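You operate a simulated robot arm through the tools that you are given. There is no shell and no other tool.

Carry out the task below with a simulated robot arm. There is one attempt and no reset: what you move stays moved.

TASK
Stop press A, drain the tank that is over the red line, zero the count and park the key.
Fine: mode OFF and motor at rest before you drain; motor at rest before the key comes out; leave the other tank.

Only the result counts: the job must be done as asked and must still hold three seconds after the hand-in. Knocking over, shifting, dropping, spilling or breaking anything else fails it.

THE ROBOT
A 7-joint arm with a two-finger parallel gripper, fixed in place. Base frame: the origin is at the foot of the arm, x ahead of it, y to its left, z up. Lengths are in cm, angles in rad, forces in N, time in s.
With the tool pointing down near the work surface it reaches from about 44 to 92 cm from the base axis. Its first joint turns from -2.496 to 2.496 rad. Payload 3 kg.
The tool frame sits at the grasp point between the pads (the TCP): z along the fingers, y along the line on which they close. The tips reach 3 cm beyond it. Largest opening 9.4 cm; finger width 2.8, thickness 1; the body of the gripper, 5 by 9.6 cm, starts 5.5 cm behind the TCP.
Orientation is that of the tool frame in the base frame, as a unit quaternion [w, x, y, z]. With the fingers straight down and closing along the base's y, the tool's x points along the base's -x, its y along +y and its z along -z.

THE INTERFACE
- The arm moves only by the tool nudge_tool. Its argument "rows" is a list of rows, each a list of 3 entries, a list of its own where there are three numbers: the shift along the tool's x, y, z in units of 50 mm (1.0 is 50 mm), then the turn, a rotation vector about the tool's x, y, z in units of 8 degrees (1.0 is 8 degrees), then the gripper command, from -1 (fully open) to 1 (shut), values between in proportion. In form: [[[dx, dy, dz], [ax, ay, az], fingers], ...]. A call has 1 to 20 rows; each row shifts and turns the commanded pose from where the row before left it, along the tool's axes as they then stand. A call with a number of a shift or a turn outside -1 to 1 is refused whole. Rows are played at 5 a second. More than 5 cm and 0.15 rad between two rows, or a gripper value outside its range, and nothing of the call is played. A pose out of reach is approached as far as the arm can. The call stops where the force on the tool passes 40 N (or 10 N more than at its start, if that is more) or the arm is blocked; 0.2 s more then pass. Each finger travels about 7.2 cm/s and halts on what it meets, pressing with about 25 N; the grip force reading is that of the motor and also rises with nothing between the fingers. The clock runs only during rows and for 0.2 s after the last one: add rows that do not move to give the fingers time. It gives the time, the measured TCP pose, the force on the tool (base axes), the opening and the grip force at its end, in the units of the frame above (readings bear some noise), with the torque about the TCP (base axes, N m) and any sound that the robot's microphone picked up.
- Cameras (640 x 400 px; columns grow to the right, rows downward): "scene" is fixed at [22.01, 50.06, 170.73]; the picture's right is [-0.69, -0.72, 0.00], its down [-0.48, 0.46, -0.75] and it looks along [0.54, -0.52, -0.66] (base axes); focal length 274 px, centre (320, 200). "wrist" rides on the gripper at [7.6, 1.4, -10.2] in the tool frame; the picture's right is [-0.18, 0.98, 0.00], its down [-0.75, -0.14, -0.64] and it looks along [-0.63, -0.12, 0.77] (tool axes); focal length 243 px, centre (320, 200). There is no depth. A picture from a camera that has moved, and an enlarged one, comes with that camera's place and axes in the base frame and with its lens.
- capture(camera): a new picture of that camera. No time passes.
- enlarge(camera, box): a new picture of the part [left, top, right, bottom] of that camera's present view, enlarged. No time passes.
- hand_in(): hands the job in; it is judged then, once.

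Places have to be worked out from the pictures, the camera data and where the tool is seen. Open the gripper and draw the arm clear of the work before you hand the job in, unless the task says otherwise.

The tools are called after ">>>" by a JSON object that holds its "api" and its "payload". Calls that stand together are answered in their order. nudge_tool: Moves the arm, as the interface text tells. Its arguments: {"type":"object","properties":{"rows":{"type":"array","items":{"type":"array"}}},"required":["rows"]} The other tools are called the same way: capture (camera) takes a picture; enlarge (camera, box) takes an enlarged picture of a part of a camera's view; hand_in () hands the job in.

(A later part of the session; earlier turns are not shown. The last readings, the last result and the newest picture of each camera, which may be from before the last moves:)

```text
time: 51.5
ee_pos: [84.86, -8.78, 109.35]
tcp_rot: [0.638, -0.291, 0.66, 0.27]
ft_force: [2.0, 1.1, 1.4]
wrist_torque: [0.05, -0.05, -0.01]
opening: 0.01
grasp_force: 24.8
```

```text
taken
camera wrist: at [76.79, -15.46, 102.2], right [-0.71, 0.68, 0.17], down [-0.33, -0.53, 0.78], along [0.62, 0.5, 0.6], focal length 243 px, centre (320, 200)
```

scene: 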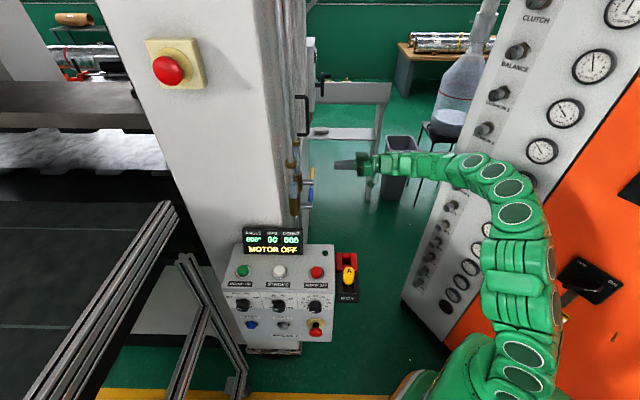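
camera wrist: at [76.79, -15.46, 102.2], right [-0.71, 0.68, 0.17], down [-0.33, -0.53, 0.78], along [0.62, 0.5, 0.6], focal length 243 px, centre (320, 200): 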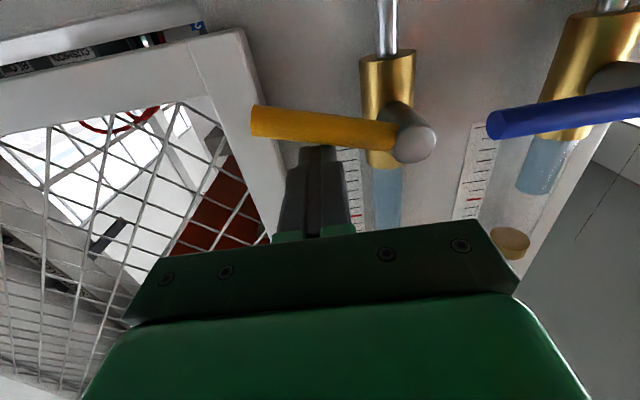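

The lever turns downward freely (force ~2 N). I continue along the arc to about 60°.

>>> {"api": "nudge_tool", "payload": {"rows": [[[0.12, -0.03, 0], [0, 0, 0], 1], [[0.12, -0.03, 0], [0, 0, 0], 1], [[0.143, 0.029, 0], [0, 0, 0], 1], [[0.143, 0.029, 0], [0, 0, 0], 1], [[0.137, 0.077, 0], [0, 0, 0], 1], [[0.137, 0.077, 0], [0, 0, 0], 1], [[0, 0, 0], [0, 0, 0], 1]]}}

>>> {"api": "capture", "payload": {"camera": "wrist"}}

>>> {"api": "enlarge", "payload": {"camera": "scene", "box": [270, 120, 370, 220]}}

```text
time: 53.1
ee_pos: [84.28, -8.32, 105.46]
tcp_rot: [0.639, -0.291, 0.66, 0.269]
ft_force: [0.8, -2.4, 5.3]
wrist_torque: [0.11, -0.05, 0.02]
opening: 0.0
grasp_force: 25.0
```

```text
taken
camera wrist: at [76.18, -15.03, 98.29], right [-0.71, 0.68, 0.17], down [-0.33, -0.53, 0.78], along [0.62, 0.5, 0.6], focal length 243 px, centre (320, 200)
```

wrist: 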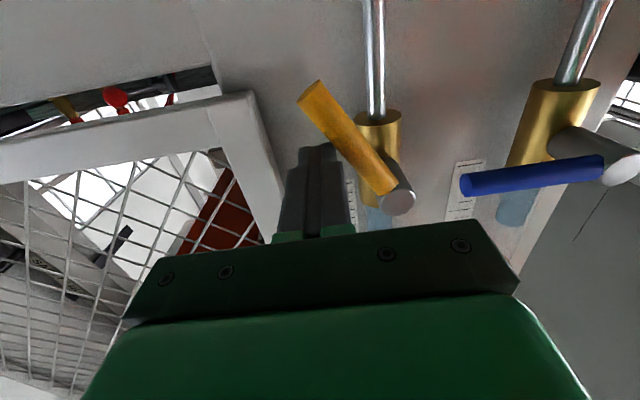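

```text
4.00 times, centred on (320, 170) of scene
camera zoom: at [22.01, 50.06, 170.73], right [-0.69, -0.72, 0.0], down [-0.48, 0.46, -0.75], along [0.54, -0.52, -0.66], focal length 1098 px, centre (320, 320)
```

zoom: 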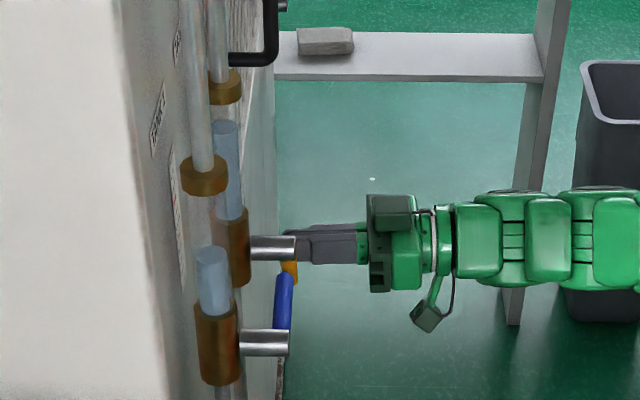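

Tank 2's level is starting to fall. I'll finish the arc to near vertical.

>>> {"api": "nudge_tool", "payload": {"rows": [[[0.126, 0.12, 0], [0, 0, 0], 1], [[0.126, 0.12, 0], [0, 0, 0], 1], [[0.07, 0.15, 0], [0, 0, 0], 1], [[0.07, 0.13, 0], [0, 0, 0], 1], [[0, 0, 0], [0, 0, 0], 1]]}}

>>> {"api": "capture", "payload": {"camera": "wrist"}}

>>> {"api": "enlarge", "payload": {"camera": "scene", "box": [270, 120, 370, 220]}}

```text
time: 54.0
ee_pos: [82.85, -7.26, 103.95]
tcp_rot: [0.641, -0.286, 0.661, 0.266]
ft_force: [11.3, -2.9, 0.4]
wrist_torque: [-0.03, -0.15, -0.27]
opening: 0.04
grasp_force: 25.1
stopped in row 4: the force on the tool passed its limit at 63 N (the readings are from after the stop); the commanded pose is now the measured one
```

```text
taken
camera wrist: at [74.81, -13.86, 96.75], right [-0.71, 0.69, 0.17], down [-0.33, -0.53, 0.78], along [0.63, 0.49, 0.6], focal length 243 px, centre (320, 200)
```

wrist: 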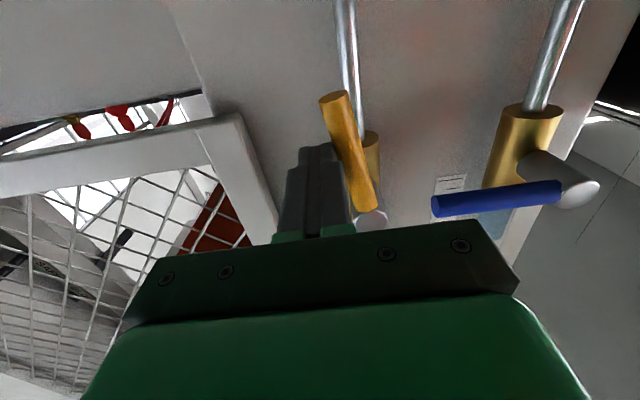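

```text
4.00 times, centred on (320, 170) of scene
camera zoom: at [22.01, 50.06, 170.73], right [-0.69, -0.72, 0.0], down [-0.48, 0.46, -0.75], along [0.54, -0.52, -0.66], focal length 1098 px, centre (320, 320)
```

zoom: 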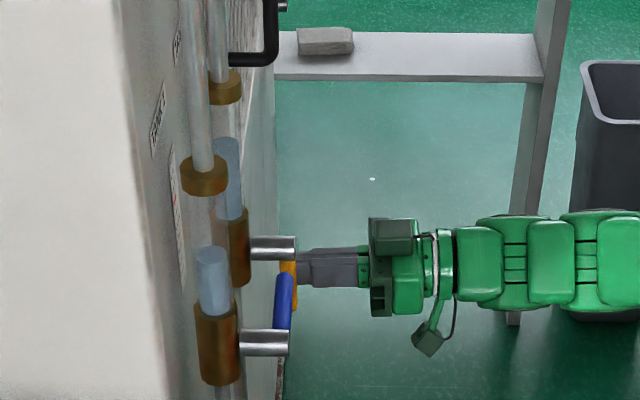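

The lever reached its stop near vertical and the tank is draining. I'll ease off 1 cm and wait while it drains.

>>> {"api": "nudge_tool", "payload": {"rows": [[[0, -0.15, 0], [0, 0, 0], 1], [[0, -0.15, 0], [0, 0, 0], 1], [[0, 0, 0], [0, 0, 0], 1], [[0, 0, 0], [0, 0, 0], 1], [[0, 0, 0], [0, 0, 0], 1], [[0, 0, 0], [0, 0, 0], 1], [[0, 0, 0], [0, 0, 0], 1], [[0, 0, 0], [0, 0, 0], 1], [[0, 0, 0], [0, 0, 0], 1], [[0, 0, 0], [0, 0, 0], 1]]}}

>>> {"api": "capture", "payload": {"camera": "wrist"}}

>>> {"api": "enlarge", "payload": {"camera": "scene", "box": [270, 120, 370, 220]}}

```text
time: 56.2
ee_pos: [84.03, -8.36, 104.06]
tcp_rot: [0.64, -0.288, 0.66, 0.267]
ft_force: [4.3, -0.6, 2.8]
wrist_torque: [0.07, -0.05, -0.11]
opening: 0.02
grasp_force: 25.0
```

```text
taken
camera wrist: at [75.87, -14.88, 96.77], right [-0.71, 0.69, 0.17], down [-0.33, -0.53, 0.78], along [0.62, 0.49, 0.6], focal length 243 px, centre (320, 200)
```

wrist: 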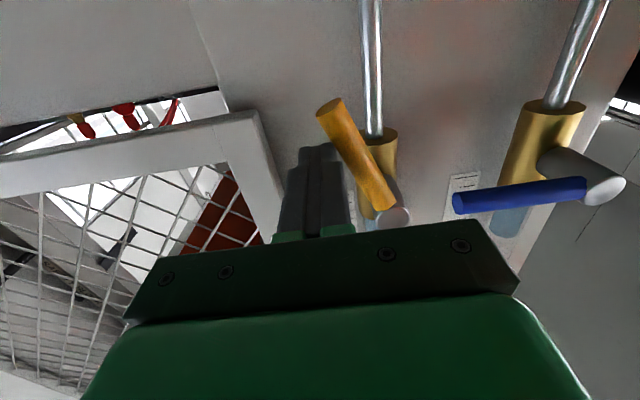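

```text
4.00 times, centred on (320, 170) of scene
camera zoom: at [22.01, 50.06, 170.73], right [-0.69, -0.72, 0.0], down [-0.48, 0.46, -0.75], along [0.54, -0.52, -0.66], focal length 1098 px, centre (320, 320)
```

zoom: 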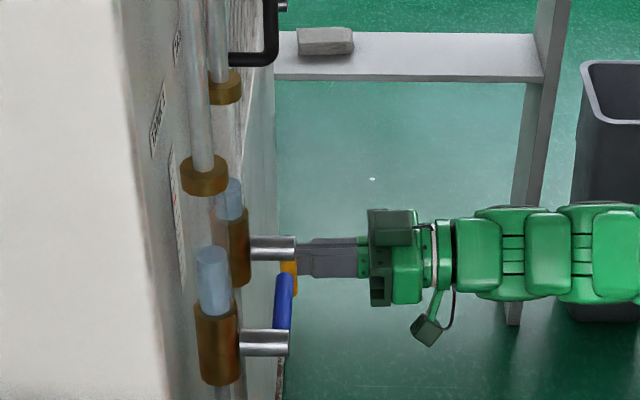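

The lever is spring-loaded and follows my finger back, so I must hold it open. I'll push it back a bit and hold for 3 s while draining.

>>> {"api": "nudge_tool", "payload": {"rows": [[[0, 0.1, 0], [0, 0, 0], 1], [[0, 0.05, 0], [0, 0, 0], 1], [[0, 0, 0], [0, 0, 0], 1], [[0, 0, 0], [0, 0, 0], 1], [[0, 0, 0], [0, 0, 0], 1], [[0, 0, 0], [0, 0, 0], 1], [[0, 0, 0], [0, 0, 0], 1], [[0, 0, 0], [0, 0, 0], 1], [[0, 0, 0], [0, 0, 0], 1], [[0, 0, 0], [0, 0, 0], 1], [[0, 0, 0], [0, 0, 0], 1], [[0, 0, 0], [0, 0, 0], 1], [[0, 0, 0], [0, 0, 0], 1]]}}

>>> {"api": "capture", "payload": {"camera": "wrist"}}

>>> {"api": "enlarge", "payload": {"camera": "scene", "box": [270, 120, 370, 220]}}

```text
time: 59.0
ee_pos: [83.49, -7.68, 103.92]
tcp_rot: [0.64, -0.288, 0.66, 0.267]
ft_force: [2.9, -4.1, 0.5]
wrist_torque: [-0.06, -0.07, -0.12]
opening: 0.0
grasp_force: 25.2
```

```text
taken
camera wrist: at [75.34, -14.35, 96.73], right [-0.71, 0.69, 0.17], down [-0.33, -0.53, 0.78], along [0.62, 0.49, 0.6], focal length 243 px, centre (320, 200)
```

wrist: 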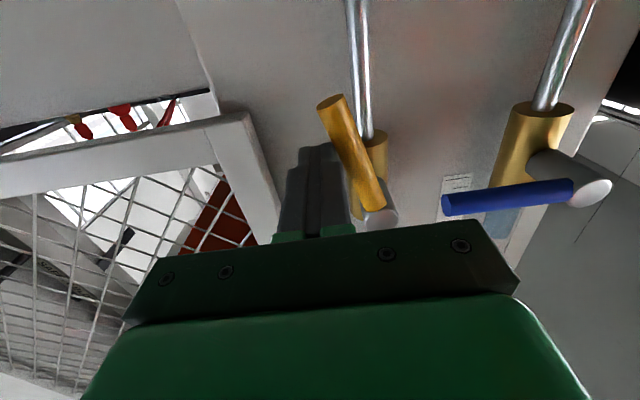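

```text
4.00 times, centred on (320, 170) of scene
camera zoom: at [22.01, 50.06, 170.73], right [-0.69, -0.72, 0.0], down [-0.48, 0.46, -0.75], along [0.54, -0.52, -0.66], focal length 1098 px, centre (320, 320)
```

zoom: 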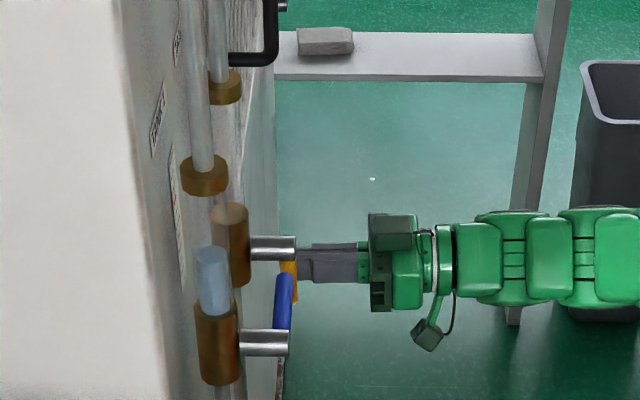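

Tank 2's sight glass now looks empty. I'll hold another 2 s to be safe, then zoom to confirm.

>>> {"api": "nudge_tool", "payload": {"rows": [[[0, 0, 0], [0, 0, 0], 1], [[0, 0, 0], [0, 0, 0], 1], [[0, 0, 0], [0, 0, 0], 1], [[0, 0, 0], [0, 0, 0], 1], [[0, 0, 0], [0, 0, 0], 1], [[0, 0, 0], [0, 0, 0], 1], [[0, 0, 0], [0, 0, 0], 1], [[0, 0, 0], [0, 0, 0], 1], [[0, 0, 0], [0, 0, 0], 1], [[0, 0, 0], [0, 0, 0], 1]]}}

>>> {"api": "enlarge", "payload": {"camera": "scene", "box": [280, 130, 330, 210]}}

>>> {"api": "enlarge", "payload": {"camera": "wrist", "box": [320, 80, 440, 240]}}

```text
time: 61.2
ee_pos: [83.45, -7.81, 103.93]
tcp_rot: [0.641, -0.287, 0.66, 0.267]
ft_force: [3.4, -1.2, 2.1]
wrist_torque: [0.01, -0.09, -0.1]
opening: 0.0
grasp_force: 25.1
```

```text
5.00 times, centred on (305, 170) of scene
camera zoom: at [22.01, 50.06, 170.73], right [-0.69, -0.72, 0.0], down [-0.48, 0.46, -0.75], along [0.54, -0.52, -0.66], focal length 1373 px, centre (395, 350)
```

zoom: 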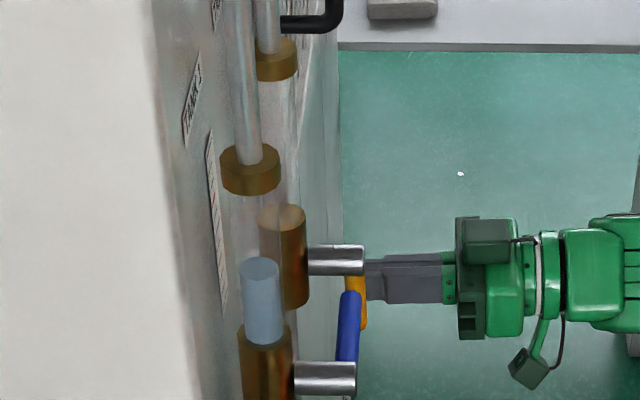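

```text
2.50 times, centred on (380, 160) of wrist
camera zoom: at [75.33, -14.36, 96.73], right [-0.71, 0.69, 0.17], down [-0.33, -0.53, 0.78], along [0.63, 0.49, 0.6], focal length 606 px, centre (170, 300)
```

zoom: 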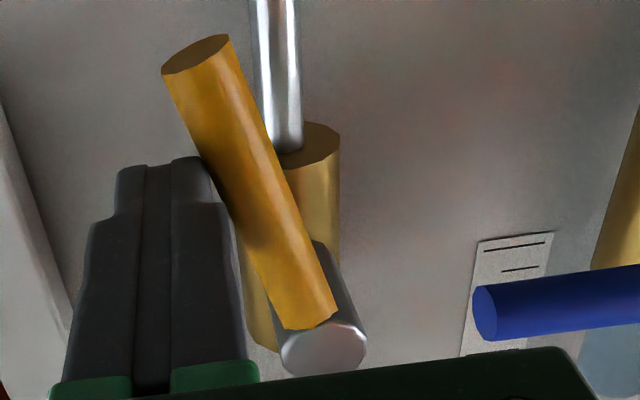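

Tank 2 is empty, tank 1 untouched. I'll follow the lever back up along the arc so it returns gently to closed, then rise off it.

>>> {"api": "nudge_tool", "payload": {"rows": [[[-0.14, -0.095, 0], [0, 0, 0], 1], [[-0.14, -0.095, 0], [0, 0, 0], 1], [[-0.137, -0.077, 0], [0, 0, 0], 1], [[-0.137, -0.077, 0], [0, 0, 0], 1], [[-0.143, -0.029, 0], [0, 0, 0], 1], [[-0.143, -0.029, 0], [0, 0, 0], 1], [[-0.2, 0.03, 0], [0, 0, 0], 1], [[-0.25, 0.056, 0], [0, 0, 0], 1], [[-0.24, 0.02, 0], [0, 0, 0], 1], [[-0.24, 0.02, 0], [0, 0, 0], 1], [[0, 0, 0], [0, 0, 0], 1]]}}

>>> {"api": "capture", "payload": {"camera": "wrist"}}

>>> {"api": "enlarge", "payload": {"camera": "scene", "box": [270, 120, 370, 220]}}

```text
time: 63.6
ee_pos: [84.52, -8.33, 112.96]
tcp_rot: [0.64, -0.288, 0.66, 0.268]
ft_force: [0.3, -0.3, -0.4]
wrist_torque: [-0.03, -0.01, 0.02]
opening: 0.01
grasp_force: 25.2
```

```text
taken
camera wrist: at [76.44, -14.86, 105.63], right [-0.71, 0.69, 0.17], down [-0.33, -0.53, 0.78], along [0.63, 0.49, 0.6], focal length 243 px, centre (320, 200)
```

wrist: 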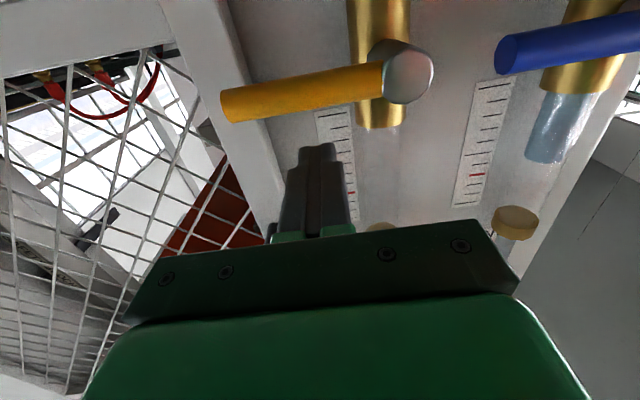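

```text
4.00 times, centred on (320, 170) of scene
camera zoom: at [22.01, 50.06, 170.73], right [-0.69, -0.72, 0.0], down [-0.48, 0.46, -0.75], along [0.54, -0.52, -0.66], focal length 1098 px, centre (320, 320)
```

zoom: 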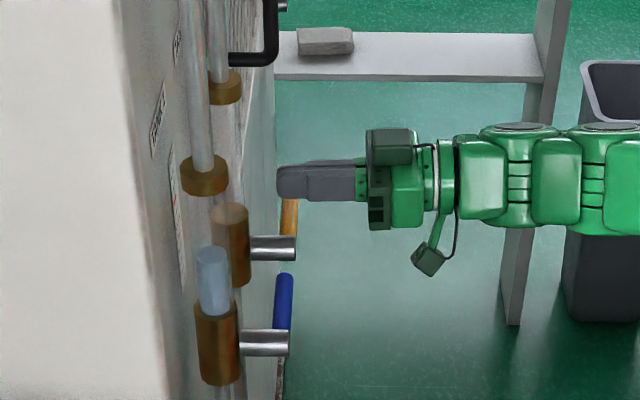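

The lever is closed again and the tank is empty. Now I retreat from the column the way I came.

>>> {"api": "nudge_tool", "payload": {"rows": [[[0, 0, -0.9], [0, 0, 0], 1], [[0, 0, -0.9], [0, 0, 0], 1], [[-0.413, 0.563, -0.543], [0, 0, 0], 1], [[-0.413, 0.563, -0.543], [0, 0, 0], 1], [[-0.413, 0.563, -0.543], [0, 0, 0], 1], [[-0.413, 0.563, -0.543], [0, 0, 0], 1], [[-0.413, 0.563, -0.543], [0, 0, 0], 1], [[-0.413, 0.563, -0.543], [0, 0, 0], 1], [[0, 0, 0], [0, 0, 0], 1]]}}

>>> {"api": "nudge_tool", "payload": {"rows": [[[0, 0, 0], [0, 1, 0], 1], [[0, 0, 0], [0, 1, 0], 1], [[0, 0, 0], [0, 1, 0], 1], [[0, 0, 0], [0, 1, 0], 1], [[0, 0, 0], [0, 1, 0], 1], [[0, 0, 0], [0, 1, 0], 1], [[0, 0, 0], [0, 1, 0], 0.5], [[0, 0, 0], [0, 1, 0], 0], [[0, 0, 0], [0, 1, 0], -0.5], [[0, 0, 0], [0, 1, 0], -1], [[0, 0, 0], [0, 1, 0], -1], [[0, 0, 0], [0, 0, 0], -1]]}}

>>> {"api": "capture", "payload": {"camera": "scene"}}

>>> {"api": "capture", "payload": {"camera": "wrist"}}

```text
time: 65.6
ee_pos: [55.14, -14.39, 125.88]
tcp_rot: [0.64, -0.287, 0.661, 0.266]
ft_force: [-0.2, 0.3, -0.3]
wrist_torque: [0.04, -0.01, 0.01]
opening: 0.0
grasp_force: 25.5
```

```text
time: 68.2
ee_pos: [55.03, -14.46, 125.96]
tcp_rot: [0.002, -0.392, 0.92, -0.008]
ft_force: [0.1, -0.5, 0.1]
wrist_torque: [0.02, 0.02, -0.01]
opening: 9.41
grasp_force: 0.0
```

```text
taken
```

scene: 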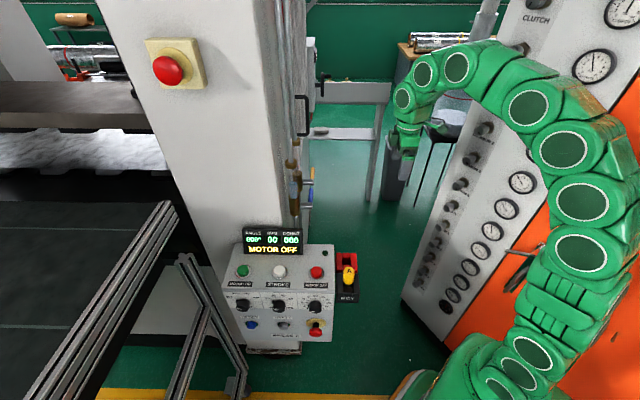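

```text
taken
camera wrist: at [48.81, -18.76, 136.2], right [-0.58, 0.81, -0.02], down [0.62, 0.46, 0.64], along [0.53, 0.36, -0.77], focal length 243 px, centre (320, 200)
```

wrist: 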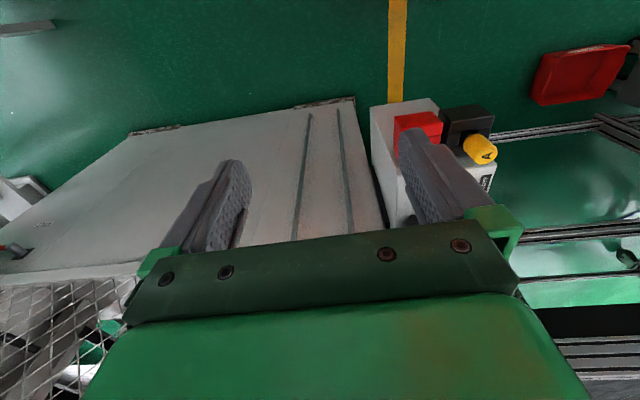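

Everything is closed up there. I'll move above the key (≈(49.2,12.1)) at z≈118 with fingers open, y_t along the console normal.

>>> {"api": "nudge_tool", "payload": {"rows": [[[-0.507, 0.753, 0.267], [0, 0, 0], -1], [[-0.507, 0.753, 0.267], [0, 0, 0], -1], [[-0.507, 0.753, 0.267], [0, 0, 0], -1], [[-0.507, 0.753, 0.267], [0, 0, 0], -1], [[-0.507, 0.753, 0.267], [0, 0, 0], -1], [[-0.507, 0.753, 0.267], [0, 0, 0], -1], [[0, 0, 0], [0, 0, 0], -1]]}}

>>> {"api": "capture", "payload": {"camera": "wrist"}}

>>> {"api": "enlarge", "payload": {"camera": "scene", "box": [310, 220, 390, 310]}}

```text
time: 69.8
ee_pos: [49.52, 11.98, 117.42]
tcp_rot: [0.002, -0.393, 0.92, -0.008]
ft_force: [-0.3, -0.4, 0.1]
wrist_torque: [0.04, 0.03, 0.0]
opening: 9.4
grasp_force: 0.1
```

```text
taken
camera wrist: at [43.26, 7.7, 127.73], right [-0.58, 0.81, -0.02], down [0.62, 0.45, 0.64], along [0.53, 0.36, -0.77], focal length 243 px, centre (320, 200)
```

wrist: 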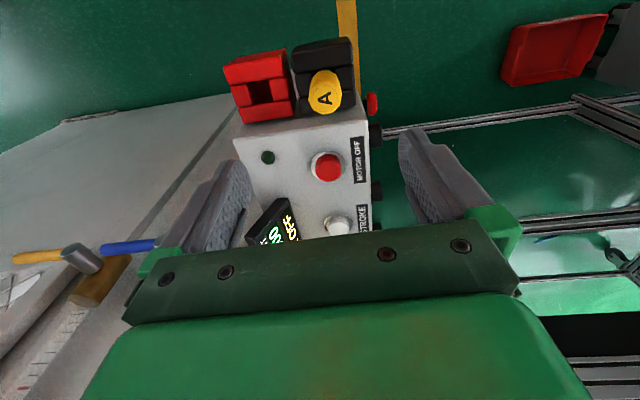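

```text
4.44 times, centred on (350, 265) of scene
camera zoom: at [22.01, 50.06, 170.73], right [-0.69, -0.72, 0.0], down [-0.48, 0.46, -0.75], along [0.54, -0.52, -0.66], focal length 1220 px, centre (187, -89)
```

zoom: 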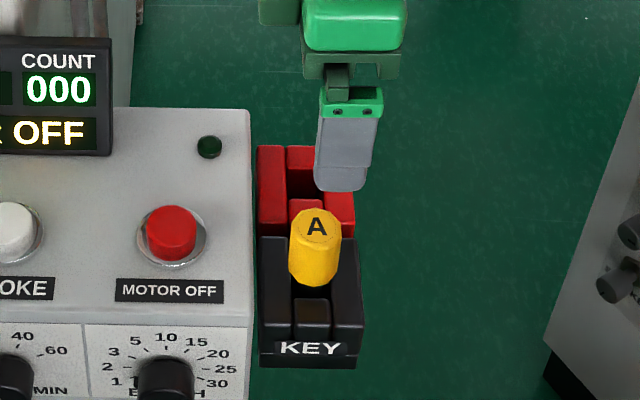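

Good view of the key and the red park block. I'll zoom from both cameras to find the key axis, its height, and the park hole centre.

>>> {"api": "enlarge", "payload": {"camera": "wrist", "box": [215, 30, 375, 130]}}

>>> {"api": "enlarge", "payload": {"camera": "scene", "box": [325, 250, 370, 305]}}

```text
4.00 times, centred on (295, 80) of wrist
camera zoom: at [43.26, 7.7, 127.73], right [-0.58, 0.81, -0.02], down [0.62, 0.45, 0.64], along [0.53, 0.36, -0.77], focal length 970 px, centre (420, 680)
```

zoom: 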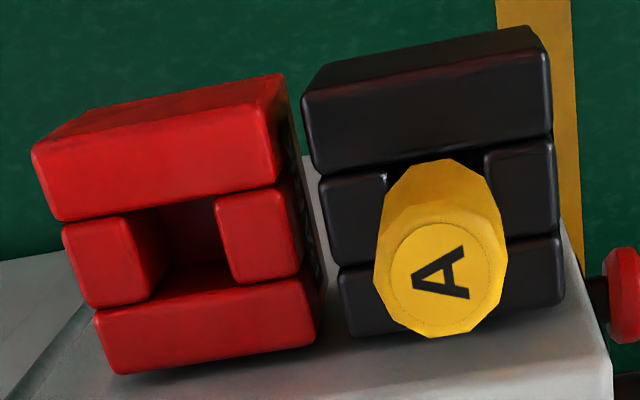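

```text
7.27 times, centred on (348, 278) of scene
camera zoom: at [22.01, 50.06, 170.73], right [-0.69, -0.72, 0.0], down [-0.48, 0.46, -0.75], along [0.54, -0.52, -0.66], focal length 1997 px, centre (120, -364)
```

zoom: 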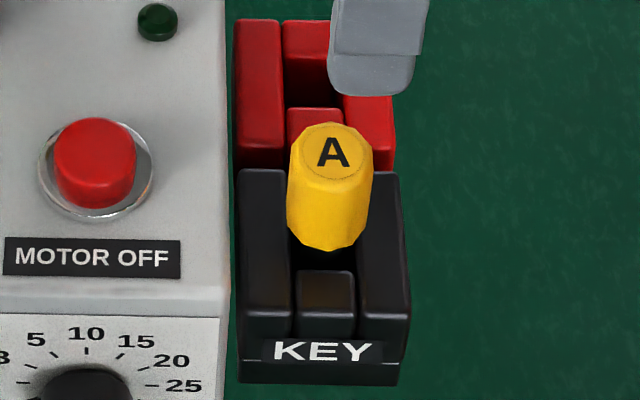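

Key top is at ≈(49.4,12.2,103.2), block top ≈97.4; the park hole centre ≈(54.7,6.6), about 7.7 cm along e=(0.72,-0.69). I'll correct the 1° tilt, align, and lower to straddle the key's top first.

>>> {"api": "nudge_tool", "payload": {"rows": [[[-0.028, 0.092, 0.2], [-0.115, 0, 0], -1], [[0, 0, 0.8], [0, 0, 0], -1], [[0, 0, 0.8], [0, 0, 0], -1], [[0, 0, 0.6], [0, 0, 0], -1], [[0, 0, 0.2], [0, 0, 0], -1], [[0, 0, 0], [0, 0, 0], -1]]}}

>>> {"api": "capture", "payload": {"camera": "wrist"}}

>>> {"api": "enlarge", "payload": {"camera": "scene", "box": [310, 220, 390, 310]}}

```text
time: 71.2
ee_pos: [49.23, 12.46, 104.47]
tcp_rot: [0.0, -0.393, 0.92, -0.001]
ft_force: [-0.4, -0.3, 0.2]
wrist_torque: [0.01, 0.0, -0.02]
opening: 9.41
grasp_force: 0.0
```

```text
taken
camera wrist: at [43.11, 8.07, 114.78], right [-0.58, 0.81, 0.0], down [0.62, 0.45, 0.64], along [0.52, 0.37, -0.77], focal length 243 px, centre (320, 200)
```

wrist: 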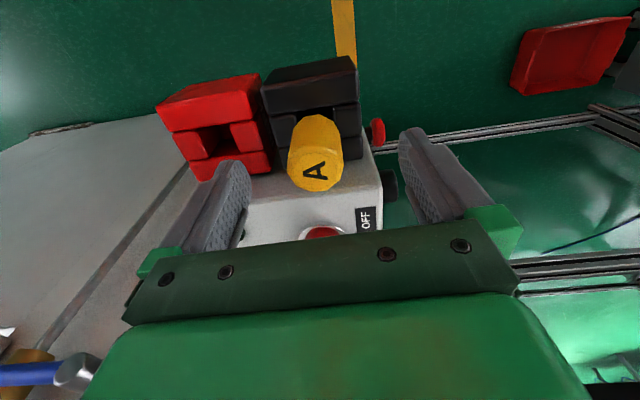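

```text
4.44 times, centred on (350, 265) of scene
camera zoom: at [22.01, 50.06, 170.73], right [-0.69, -0.72, 0.0], down [-0.48, 0.46, -0.75], along [0.54, -0.52, -0.66], focal length 1220 px, centre (187, -89)
```

zoom: 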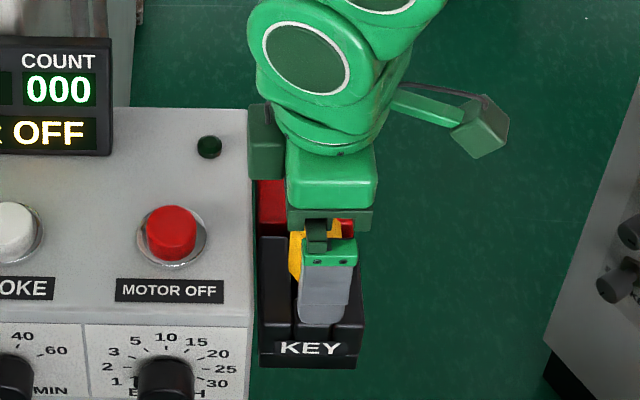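

Fingers straddle the key's top. I'll zoom to check the centring.

>>> {"api": "enlarge", "payload": {"camera": "wrist", "box": [220, 90, 440, 230]}}

```text
2.86 times, centred on (330, 160) of wrist
camera zoom: at [43.11, 8.07, 114.78], right [-0.58, 0.81, 0.0], down [0.62, 0.45, 0.64], along [0.52, 0.37, -0.77], focal length 693 px, centre (291, 314)
```

zoom: 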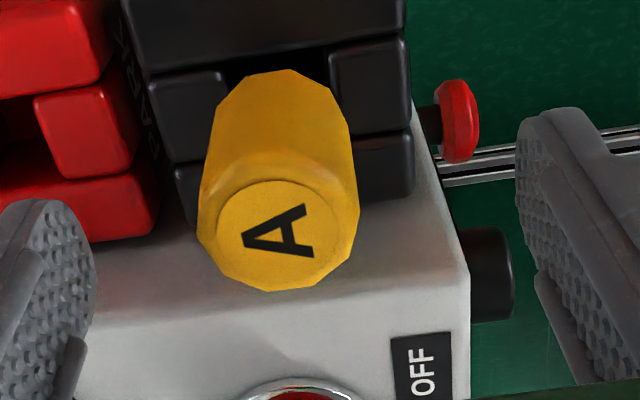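

The key is offset by ~0.2 cm; I'll correct (dx +0.15, dy −0.2 cm), lower 2.8 cm so tips stay ~1 cm above the block, and close gently.

>>> {"api": "nudge_tool", "payload": {"rows": [[[0.03, -0.04, 0.2], [0, 0, 0], -1], [[0, 0, 0.2], [0, 0, 0], -1], [[0, 0, 0.16], [0, 0, 0], -1], [[0, 0, 0], [0, 0, 0], -0.5], [[0, 0, 0], [0, 0, 0], 0], [[0, 0, 0], [0, 0, 0], 0.3], [[0, 0, 0], [0, 0, 0], 0.6], [[0, 0, 0], [0, 0, 0], 1], [[0, 0, 0], [0, 0, 0], 1]]}}

>>> {"api": "capture", "payload": {"camera": "wrist"}}

>>> {"api": "enlarge", "payload": {"camera": "scene", "box": [310, 220, 390, 310]}}

```text
time: 73.2
ee_pos: [49.06, 12.07, 101.59]
tcp_rot: [-0.001, -0.393, 0.919, 0.0]
ft_force: [0.1, 0.1, 1.4]
wrist_torque: [0.0, -0.02, 0.0]
opening: 3.32
grasp_force: 25.0
```

```text
taken
camera wrist: at [43.02, 7.8, 111.95], right [-0.58, 0.81, 0.0], down [0.62, 0.45, 0.64], along [0.52, 0.37, -0.77], focal length 243 px, centre (320, 200)
```

wrist: 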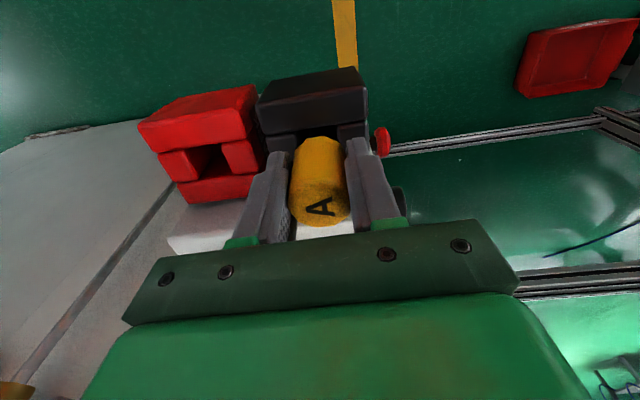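

```text
4.44 times, centred on (350, 265) of scene
camera zoom: at [22.01, 50.06, 170.73], right [-0.69, -0.72, 0.0], down [-0.48, 0.46, -0.75], along [0.54, -0.52, -0.66], focal length 1220 px, centre (187, -89)
```

zoom: 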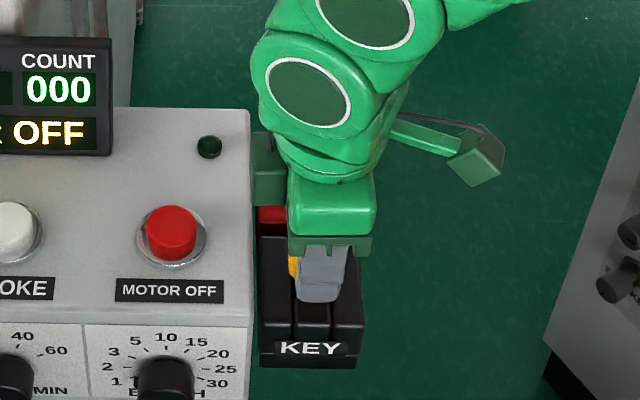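

The key is gripped (opening 3.32) and the motor is at rest (SPM 00). I'll lift it straight up slowly.

>>> {"api": "nudge_tool", "payload": {"rows": [[[0, 0, -0.1], [0, 0, 0], 1], [[0, 0, -0.2], [0, 0, 0], 1], [[0, 0, -0.3], [0, 0, 0], 1], [[0, 0, -0.4], [0, 0, 0], 1], [[0, 0, -0.4], [0, 0, 0], 1], [[0, 0, -0.4], [0, 0, 0], 1], [[0, 0, -0.2], [0, 0, 0], 1], [[0, 0, 0], [0, 0, 0], 1]]}}

>>> {"api": "capture", "payload": {"camera": "wrist"}}

>>> {"api": "enlarge", "payload": {"camera": "scene", "box": [310, 220, 390, 310]}}

```text
time: 75.0
ee_pos: [49.27, 12.21, 111.5]
tcp_rot: [-0.001, -0.392, 0.92, 0.0]
ft_force: [-0.5, -1.1, -1.1]
wrist_torque: [0.01, 0.0, 0.02]
opening: 3.31
grasp_force: 25.1
```

```text
taken
camera wrist: at [43.05, 7.75, 121.89], right [-0.58, 0.81, 0.0], down [0.62, 0.45, 0.64], along [0.52, 0.37, -0.77], focal length 243 px, centre (320, 200)
```

wrist: 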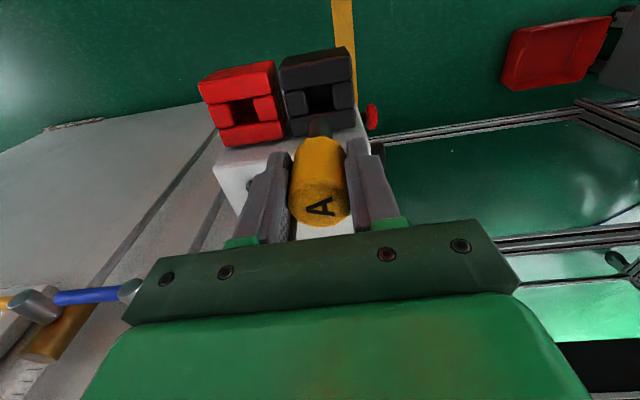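

```text
4.44 times, centred on (350, 265) of scene
camera zoom: at [22.01, 50.06, 170.73], right [-0.69, -0.72, 0.0], down [-0.48, 0.46, -0.75], along [0.54, -0.52, -0.66], focal length 1220 px, centre (187, -89)
```

zoom: 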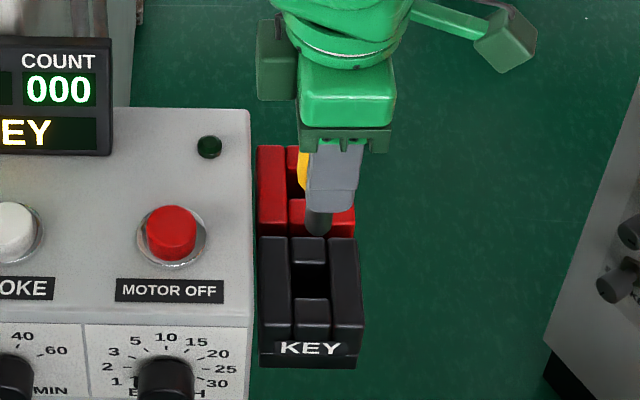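

The key is out; the display reads "...KEY". I'll zoom on the stem and both holes to measure offsets.

>>> {"api": "enlarge", "payload": {"camera": "wrist", "box": [190, 40, 390, 180]}}

>>> {"api": "enlarge", "payload": {"camera": "scene", "box": [325, 245, 370, 300]}}

>>> {"api": "enlarge", "payload": {"camera": "scene", "box": [230, 220, 350, 280]}}

```text
2.86 times, centred on (290, 110) of wrist
camera zoom: at [43.05, 7.75, 121.89], right [-0.58, 0.81, 0.0], down [0.62, 0.45, 0.64], along [0.52, 0.37, -0.77], focal length 693 px, centre (406, 457)
```

zoom: 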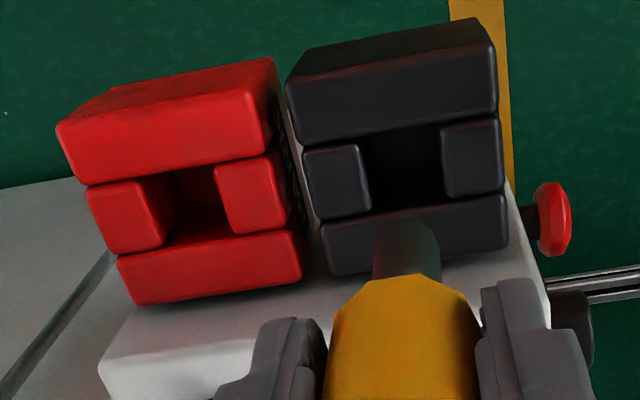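

```text
7.27 times, centred on (348, 272) of scene
camera zoom: at [22.01, 50.06, 170.73], right [-0.69, -0.72, 0.0], down [-0.48, 0.46, -0.75], along [0.54, -0.52, -0.66], focal length 1997 px, centre (120, -327)
```

zoom: 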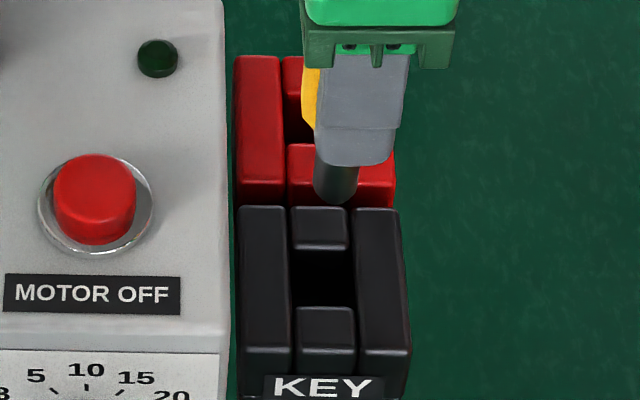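

```text
5.33 times, centred on (290, 250) of scene
camera zoom: at [22.01, 50.06, 170.73], right [-0.69, -0.72, 0.0], down [-0.48, 0.46, -0.75], along [0.54, -0.52, -0.66], focal length 1464 px, centre (480, -67)
```

zoom: 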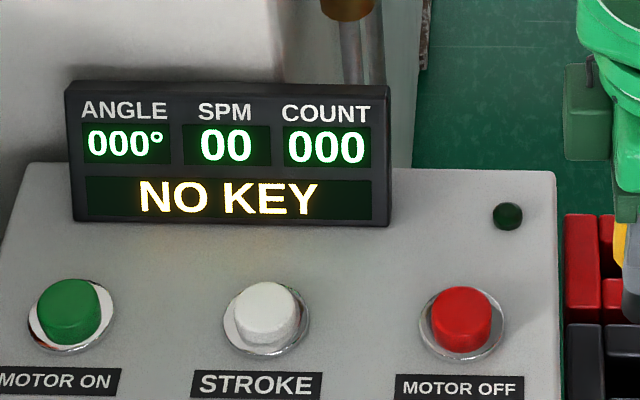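

Display shows NO KEY. From the same image the black hole centre is (49.39,12.14) and the red hole (54.84,6.69): offset (5.45,-5.45). I'll shift by that amount at this height, then check alignment.

>>> {"api": "nudge_tool", "payload": {"rows": [[[0.008, -0.4, 0], [0, 0, 0], 1], [[0.008, -0.4, 0], [0, 0, 0], 1], [[0.008, -0.4, 0], [0, 0, 0], 1], [[0.007, -0.341, 0], [0, 0, 0], 1], [[0, 0, 0], [0, 0, 0], 1], [[0, 0, 0], [0, 0, 0], 1]]}}

>>> {"api": "capture", "payload": {"camera": "wrist"}}

>>> {"api": "enlarge", "payload": {"camera": "wrist", "box": [250, 50, 450, 190]}}

>>> {"api": "enlarge", "payload": {"camera": "scene", "box": [325, 235, 370, 290]}}

```text
time: 76.4
ee_pos: [54.58, 6.68, 111.56]
tcp_rot: [-0.001, -0.392, 0.92, 0.001]
ft_force: [1.1, 0.3, -0.8]
wrist_torque: [-0.01, 0.01, 0.01]
opening: 3.31
grasp_force: 25.3
```

```text
taken
camera wrist: at [48.42, 2.41, 121.88], right [-0.58, 0.81, 0.0], down [0.62, 0.45, 0.64], along [0.52, 0.37, -0.77], focal length 243 px, centre (320, 200)
```

wrist: 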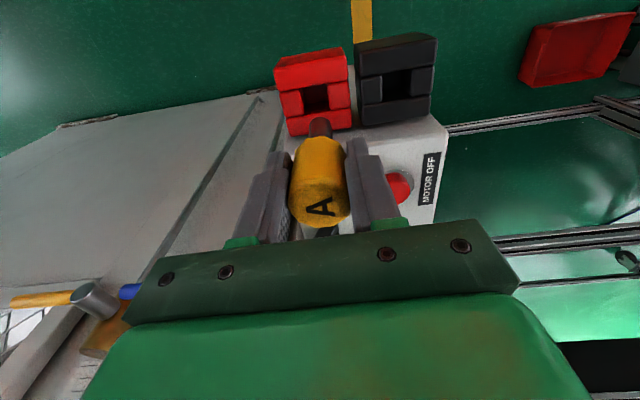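

```text
2.86 times, centred on (350, 120) of wrist
camera zoom: at [48.42, 2.41, 121.88], right [-0.58, 0.81, 0.0], down [0.62, 0.45, 0.64], along [0.52, 0.37, -0.77], focal length 693 px, centre (234, 429)
```

zoom: 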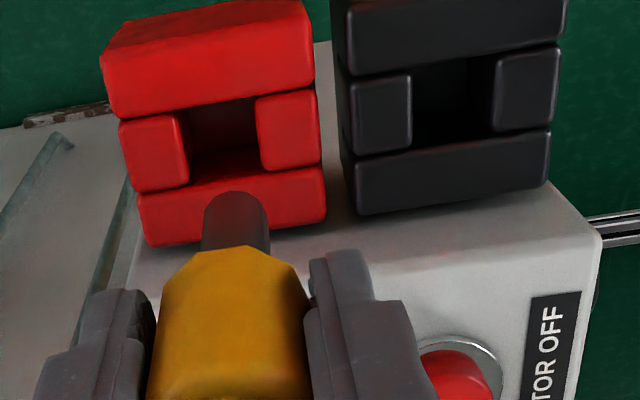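

```text
7.27 times, centred on (348, 262) of scene
camera zoom: at [22.01, 50.06, 170.73], right [-0.69, -0.72, 0.0], down [-0.48, 0.46, -0.75], along [0.54, -0.52, -0.66], focal length 1997 px, centre (120, -254)
```

zoom: 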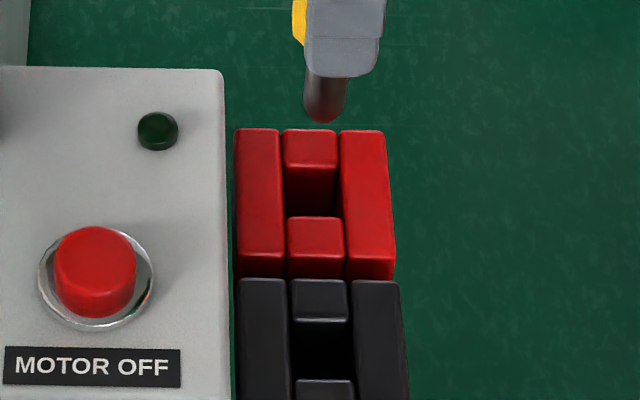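

Comparing stem-to-hole offsets before and now in both cameras, I still need about 0.35 cm more along e. I'll correct and lower 4 cm to just above the park hole for another check.

>>> {"api": "nudge_tool", "payload": {"rows": [[[0, -0.07, 0], [0, 0, 0], 1], [[0, 0, 0.4], [0, 0, 0], 1], [[0, 0, 0.4], [0, 0, 0], 1], [[0, 0, 0], [0, 0, 0], 1]]}}

>>> {"api": "enlarge", "payload": {"camera": "wrist", "box": [250, 50, 450, 190]}}

>>> {"api": "enlarge", "payload": {"camera": "scene", "box": [325, 235, 370, 290]}}

```text
time: 77.4
ee_pos: [54.91, 6.54, 107.7]
tcp_rot: [-0.001, -0.392, 0.92, 0.0]
ft_force: [-0.9, -0.1, -1.2]
wrist_torque: [-0.02, 0.0, 0.02]
opening: 3.29
grasp_force: 24.9
```

```text
2.86 times, centred on (350, 120) of wrist
camera zoom: at [48.77, 2.14, 117.89], right [-0.58, 0.81, 0.0], down [0.62, 0.45, 0.64], along [0.52, 0.37, -0.77], focal length 693 px, centre (234, 429)
```

zoom: 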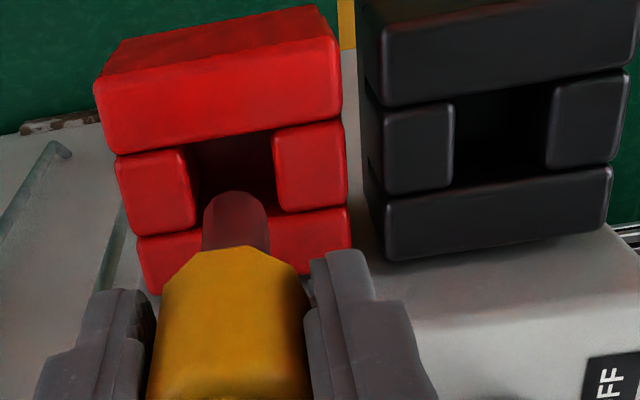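

```text
7.27 times, centred on (348, 262) of scene
camera zoom: at [22.01, 50.06, 170.73], right [-0.69, -0.72, 0.0], down [-0.48, 0.46, -0.75], along [0.54, -0.52, -0.66], focal length 1997 px, centre (120, -254)
```

zoom: 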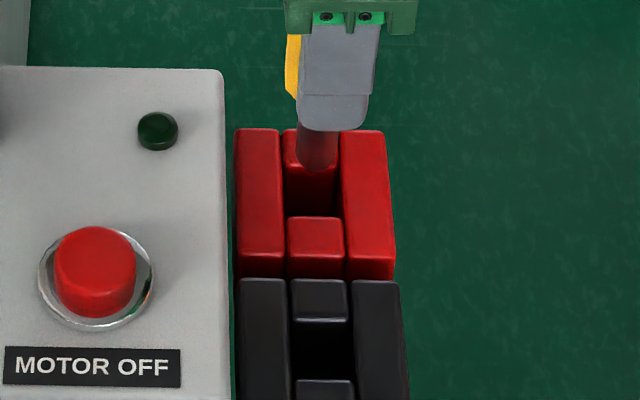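

The stem is centred over the hole within ~0.1 cm. I'll lower slowly 3 cm and watch for contact forces.

>>> {"api": "nudge_tool", "payload": {"rows": [[[0.012, 0, 0.1], [0, 0, 0], 1], [[0, 0, 0.1], [0, 0, 0], 1], [[0, 0, 0.1], [0, 0, 0], 1], [[0, 0, 0.1], [0, 0, 0], 1], [[0, 0, 0.1], [0, 0, 0], 1], [[0, 0, 0.1], [0, 0, 0], 1], [[0, 0, 0], [0, 0, 0], 1]]}}

>>> {"api": "enlarge", "payload": {"camera": "wrist", "box": [250, 50, 450, 190]}}

>>> {"api": "enlarge", "payload": {"camera": "scene", "box": [325, 235, 370, 290]}}

```text
time: 79.0
ee_pos: [54.89, 6.37, 104.67]
tcp_rot: [-0.002, -0.392, 0.92, -0.001]
ft_force: [0.1, 0.3, -1.5]
wrist_torque: [0.0, 0.01, -0.02]
opening: 3.29
grasp_force: 25.3
```

```text
2.86 times, centred on (350, 120) of wrist
camera zoom: at [48.67, 2.0, 114.94], right [-0.58, 0.81, 0.0], down [0.63, 0.45, 0.64], along [0.52, 0.37, -0.77], focal length 693 px, centre (234, 429)
```

zoom: 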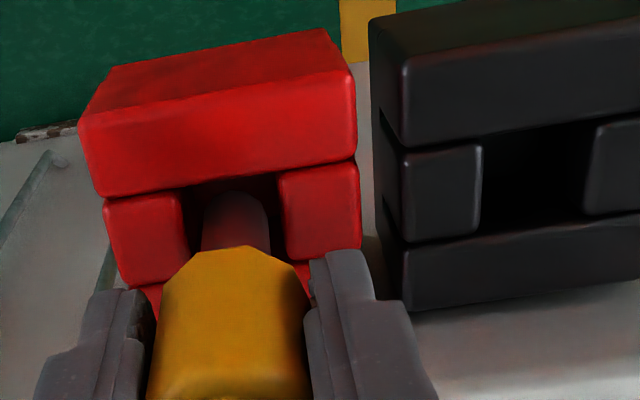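

```text
7.27 times, centred on (348, 262) of scene
camera zoom: at [22.01, 50.06, 170.73], right [-0.69, -0.72, 0.0], down [-0.48, 0.46, -0.75], along [0.54, -0.52, -0.66], focal length 1997 px, centre (120, -254)
```

zoom: 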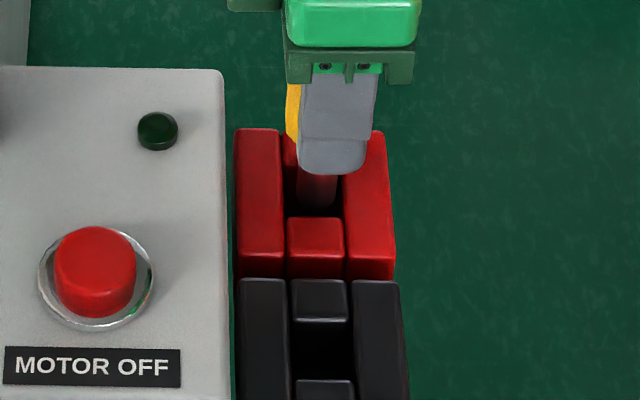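

The stem has entered the park hole with no contact force. I'll continue lowering to the seated height (TCP z ≈101.6).

>>> {"api": "nudge_tool", "payload": {"rows": [[[0, 0, 0.1], [0, 0, 0], 1], [[0, 0, 0.1], [0, 0, 0], 1], [[0, 0, 0.1], [0, 0, 0], 1], [[0, 0, 0.1], [0, 0, 0], 1], [[0, 0, 0.1], [0, 0, 0], 1], [[0, 0, 0.06], [0, 0, 0], 1], [[0, 0, 0], [0, 0, 0], 1]]}}

>>> {"api": "enlarge", "payload": {"camera": "wrist", "box": [230, 50, 430, 230]}}

>>> {"api": "enlarge", "payload": {"camera": "scene", "box": [325, 235, 370, 290]}}

```text
time: 80.6
ee_pos: [54.92, 6.26, 101.95]
tcp_rot: [0.0, -0.393, 0.92, 0.0]
ft_force: [-0.7, -0.3, -0.3]
wrist_torque: [0.04, -0.03, -0.02]
opening: 3.33
grasp_force: 25.0
```

```text
2.22 times, centred on (330, 140) of wrist
camera zoom: at [48.67, 2.04, 112.19], right [-0.58, 0.81, 0.0], down [0.62, 0.45, 0.64], along [0.52, 0.37, -0.77], focal length 539 px, centre (298, 333)
```

zoom: 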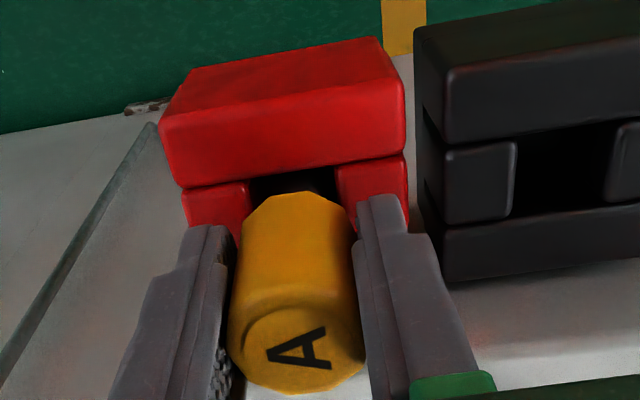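

```text
7.27 times, centred on (348, 262) of scene
camera zoom: at [22.01, 50.06, 170.73], right [-0.69, -0.72, 0.0], down [-0.48, 0.46, -0.75], along [0.54, -0.52, -0.66], focal length 1997 px, centre (120, -254)
```

zoom: 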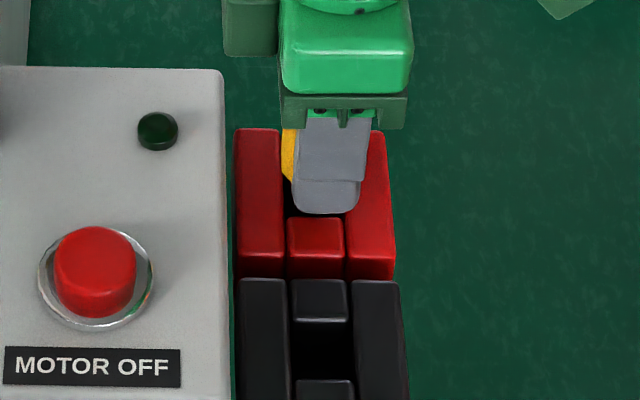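

Almost seated (z=101.95, was 101.6 in the other block). I'll lower in 0.2 cm steps until I feel the seat.

>>> {"api": "nudge_tool", "payload": {"rows": [[[0, 0, 0.04], [0, 0, 0], 1], [[0, 0, 0.03], [0, 0, 0], 1], [[0, 0, 0], [0, 0, 0], 1], [[0, 0, 0], [0, 0, 0], 1]]}}

```text
time: 81.6
ee_pos: [55.02, 6.41, 101.54]
tcp_rot: [-0.001, -0.392, 0.92, 0.0]
ft_force: [-3.7, 2.5, 21.4]
wrist_torque: [0.35, 0.36, 0.0]
opening: 3.29
grasp_force: 24.8
```

Contact at z≈101.54 (21 N up): the key is seated. I'll open the fingers and check it stays put.

>>> {"api": "nudge_tool", "payload": {"rows": [[[0, 0, -0.02], [0, 0, 0], 0.2], [[0, 0, 0], [0, 0, 0], 0], [[0, 0, 0], [0, 0, 0], -0.3], [[0, 0, 0], [0, 0, 0], -0.6], [[0, 0, 0], [0, 0, 0], -0.6]]}}

>>> {"api": "enlarge", "payload": {"camera": "wrist", "box": [230, 50, 430, 230]}}

>>> {"api": "enlarge", "payload": {"camera": "scene", "box": [230, 220, 390, 310]}}

```text
time: 82.8
ee_pos: [54.94, 6.56, 101.66]
tcp_rot: [0.0, -0.393, 0.92, -0.001]
ft_force: [-0.2, -0.2, 0.1]
wrist_torque: [0.0, -0.04, -0.01]
opening: 7.52
grasp_force: 0.1
```

```text
2.22 times, centred on (330, 140) of wrist
camera zoom: at [48.75, 2.06, 111.97], right [-0.58, 0.81, 0.0], down [0.62, 0.45, 0.64], along [0.52, 0.37, -0.77], focal length 539 px, centre (298, 333)
```

zoom: 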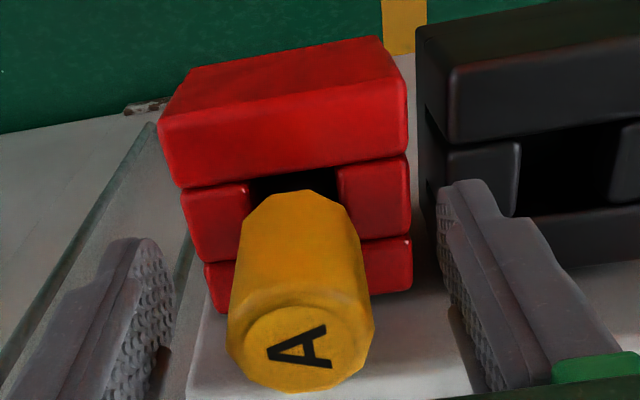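

```text
4.00 times, centred on (310, 265) of scene
camera zoom: at [22.01, 50.06, 170.73], right [-0.69, -0.72, 0.0], down [-0.48, 0.46, -0.75], along [0.54, -0.52, -0.66], focal length 1098 px, centre (360, -60)
```

zoom: 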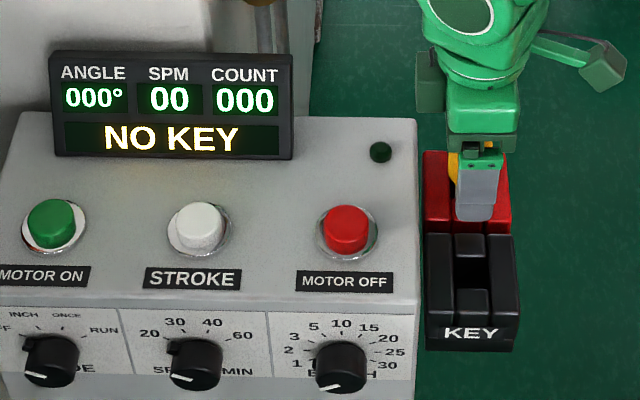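

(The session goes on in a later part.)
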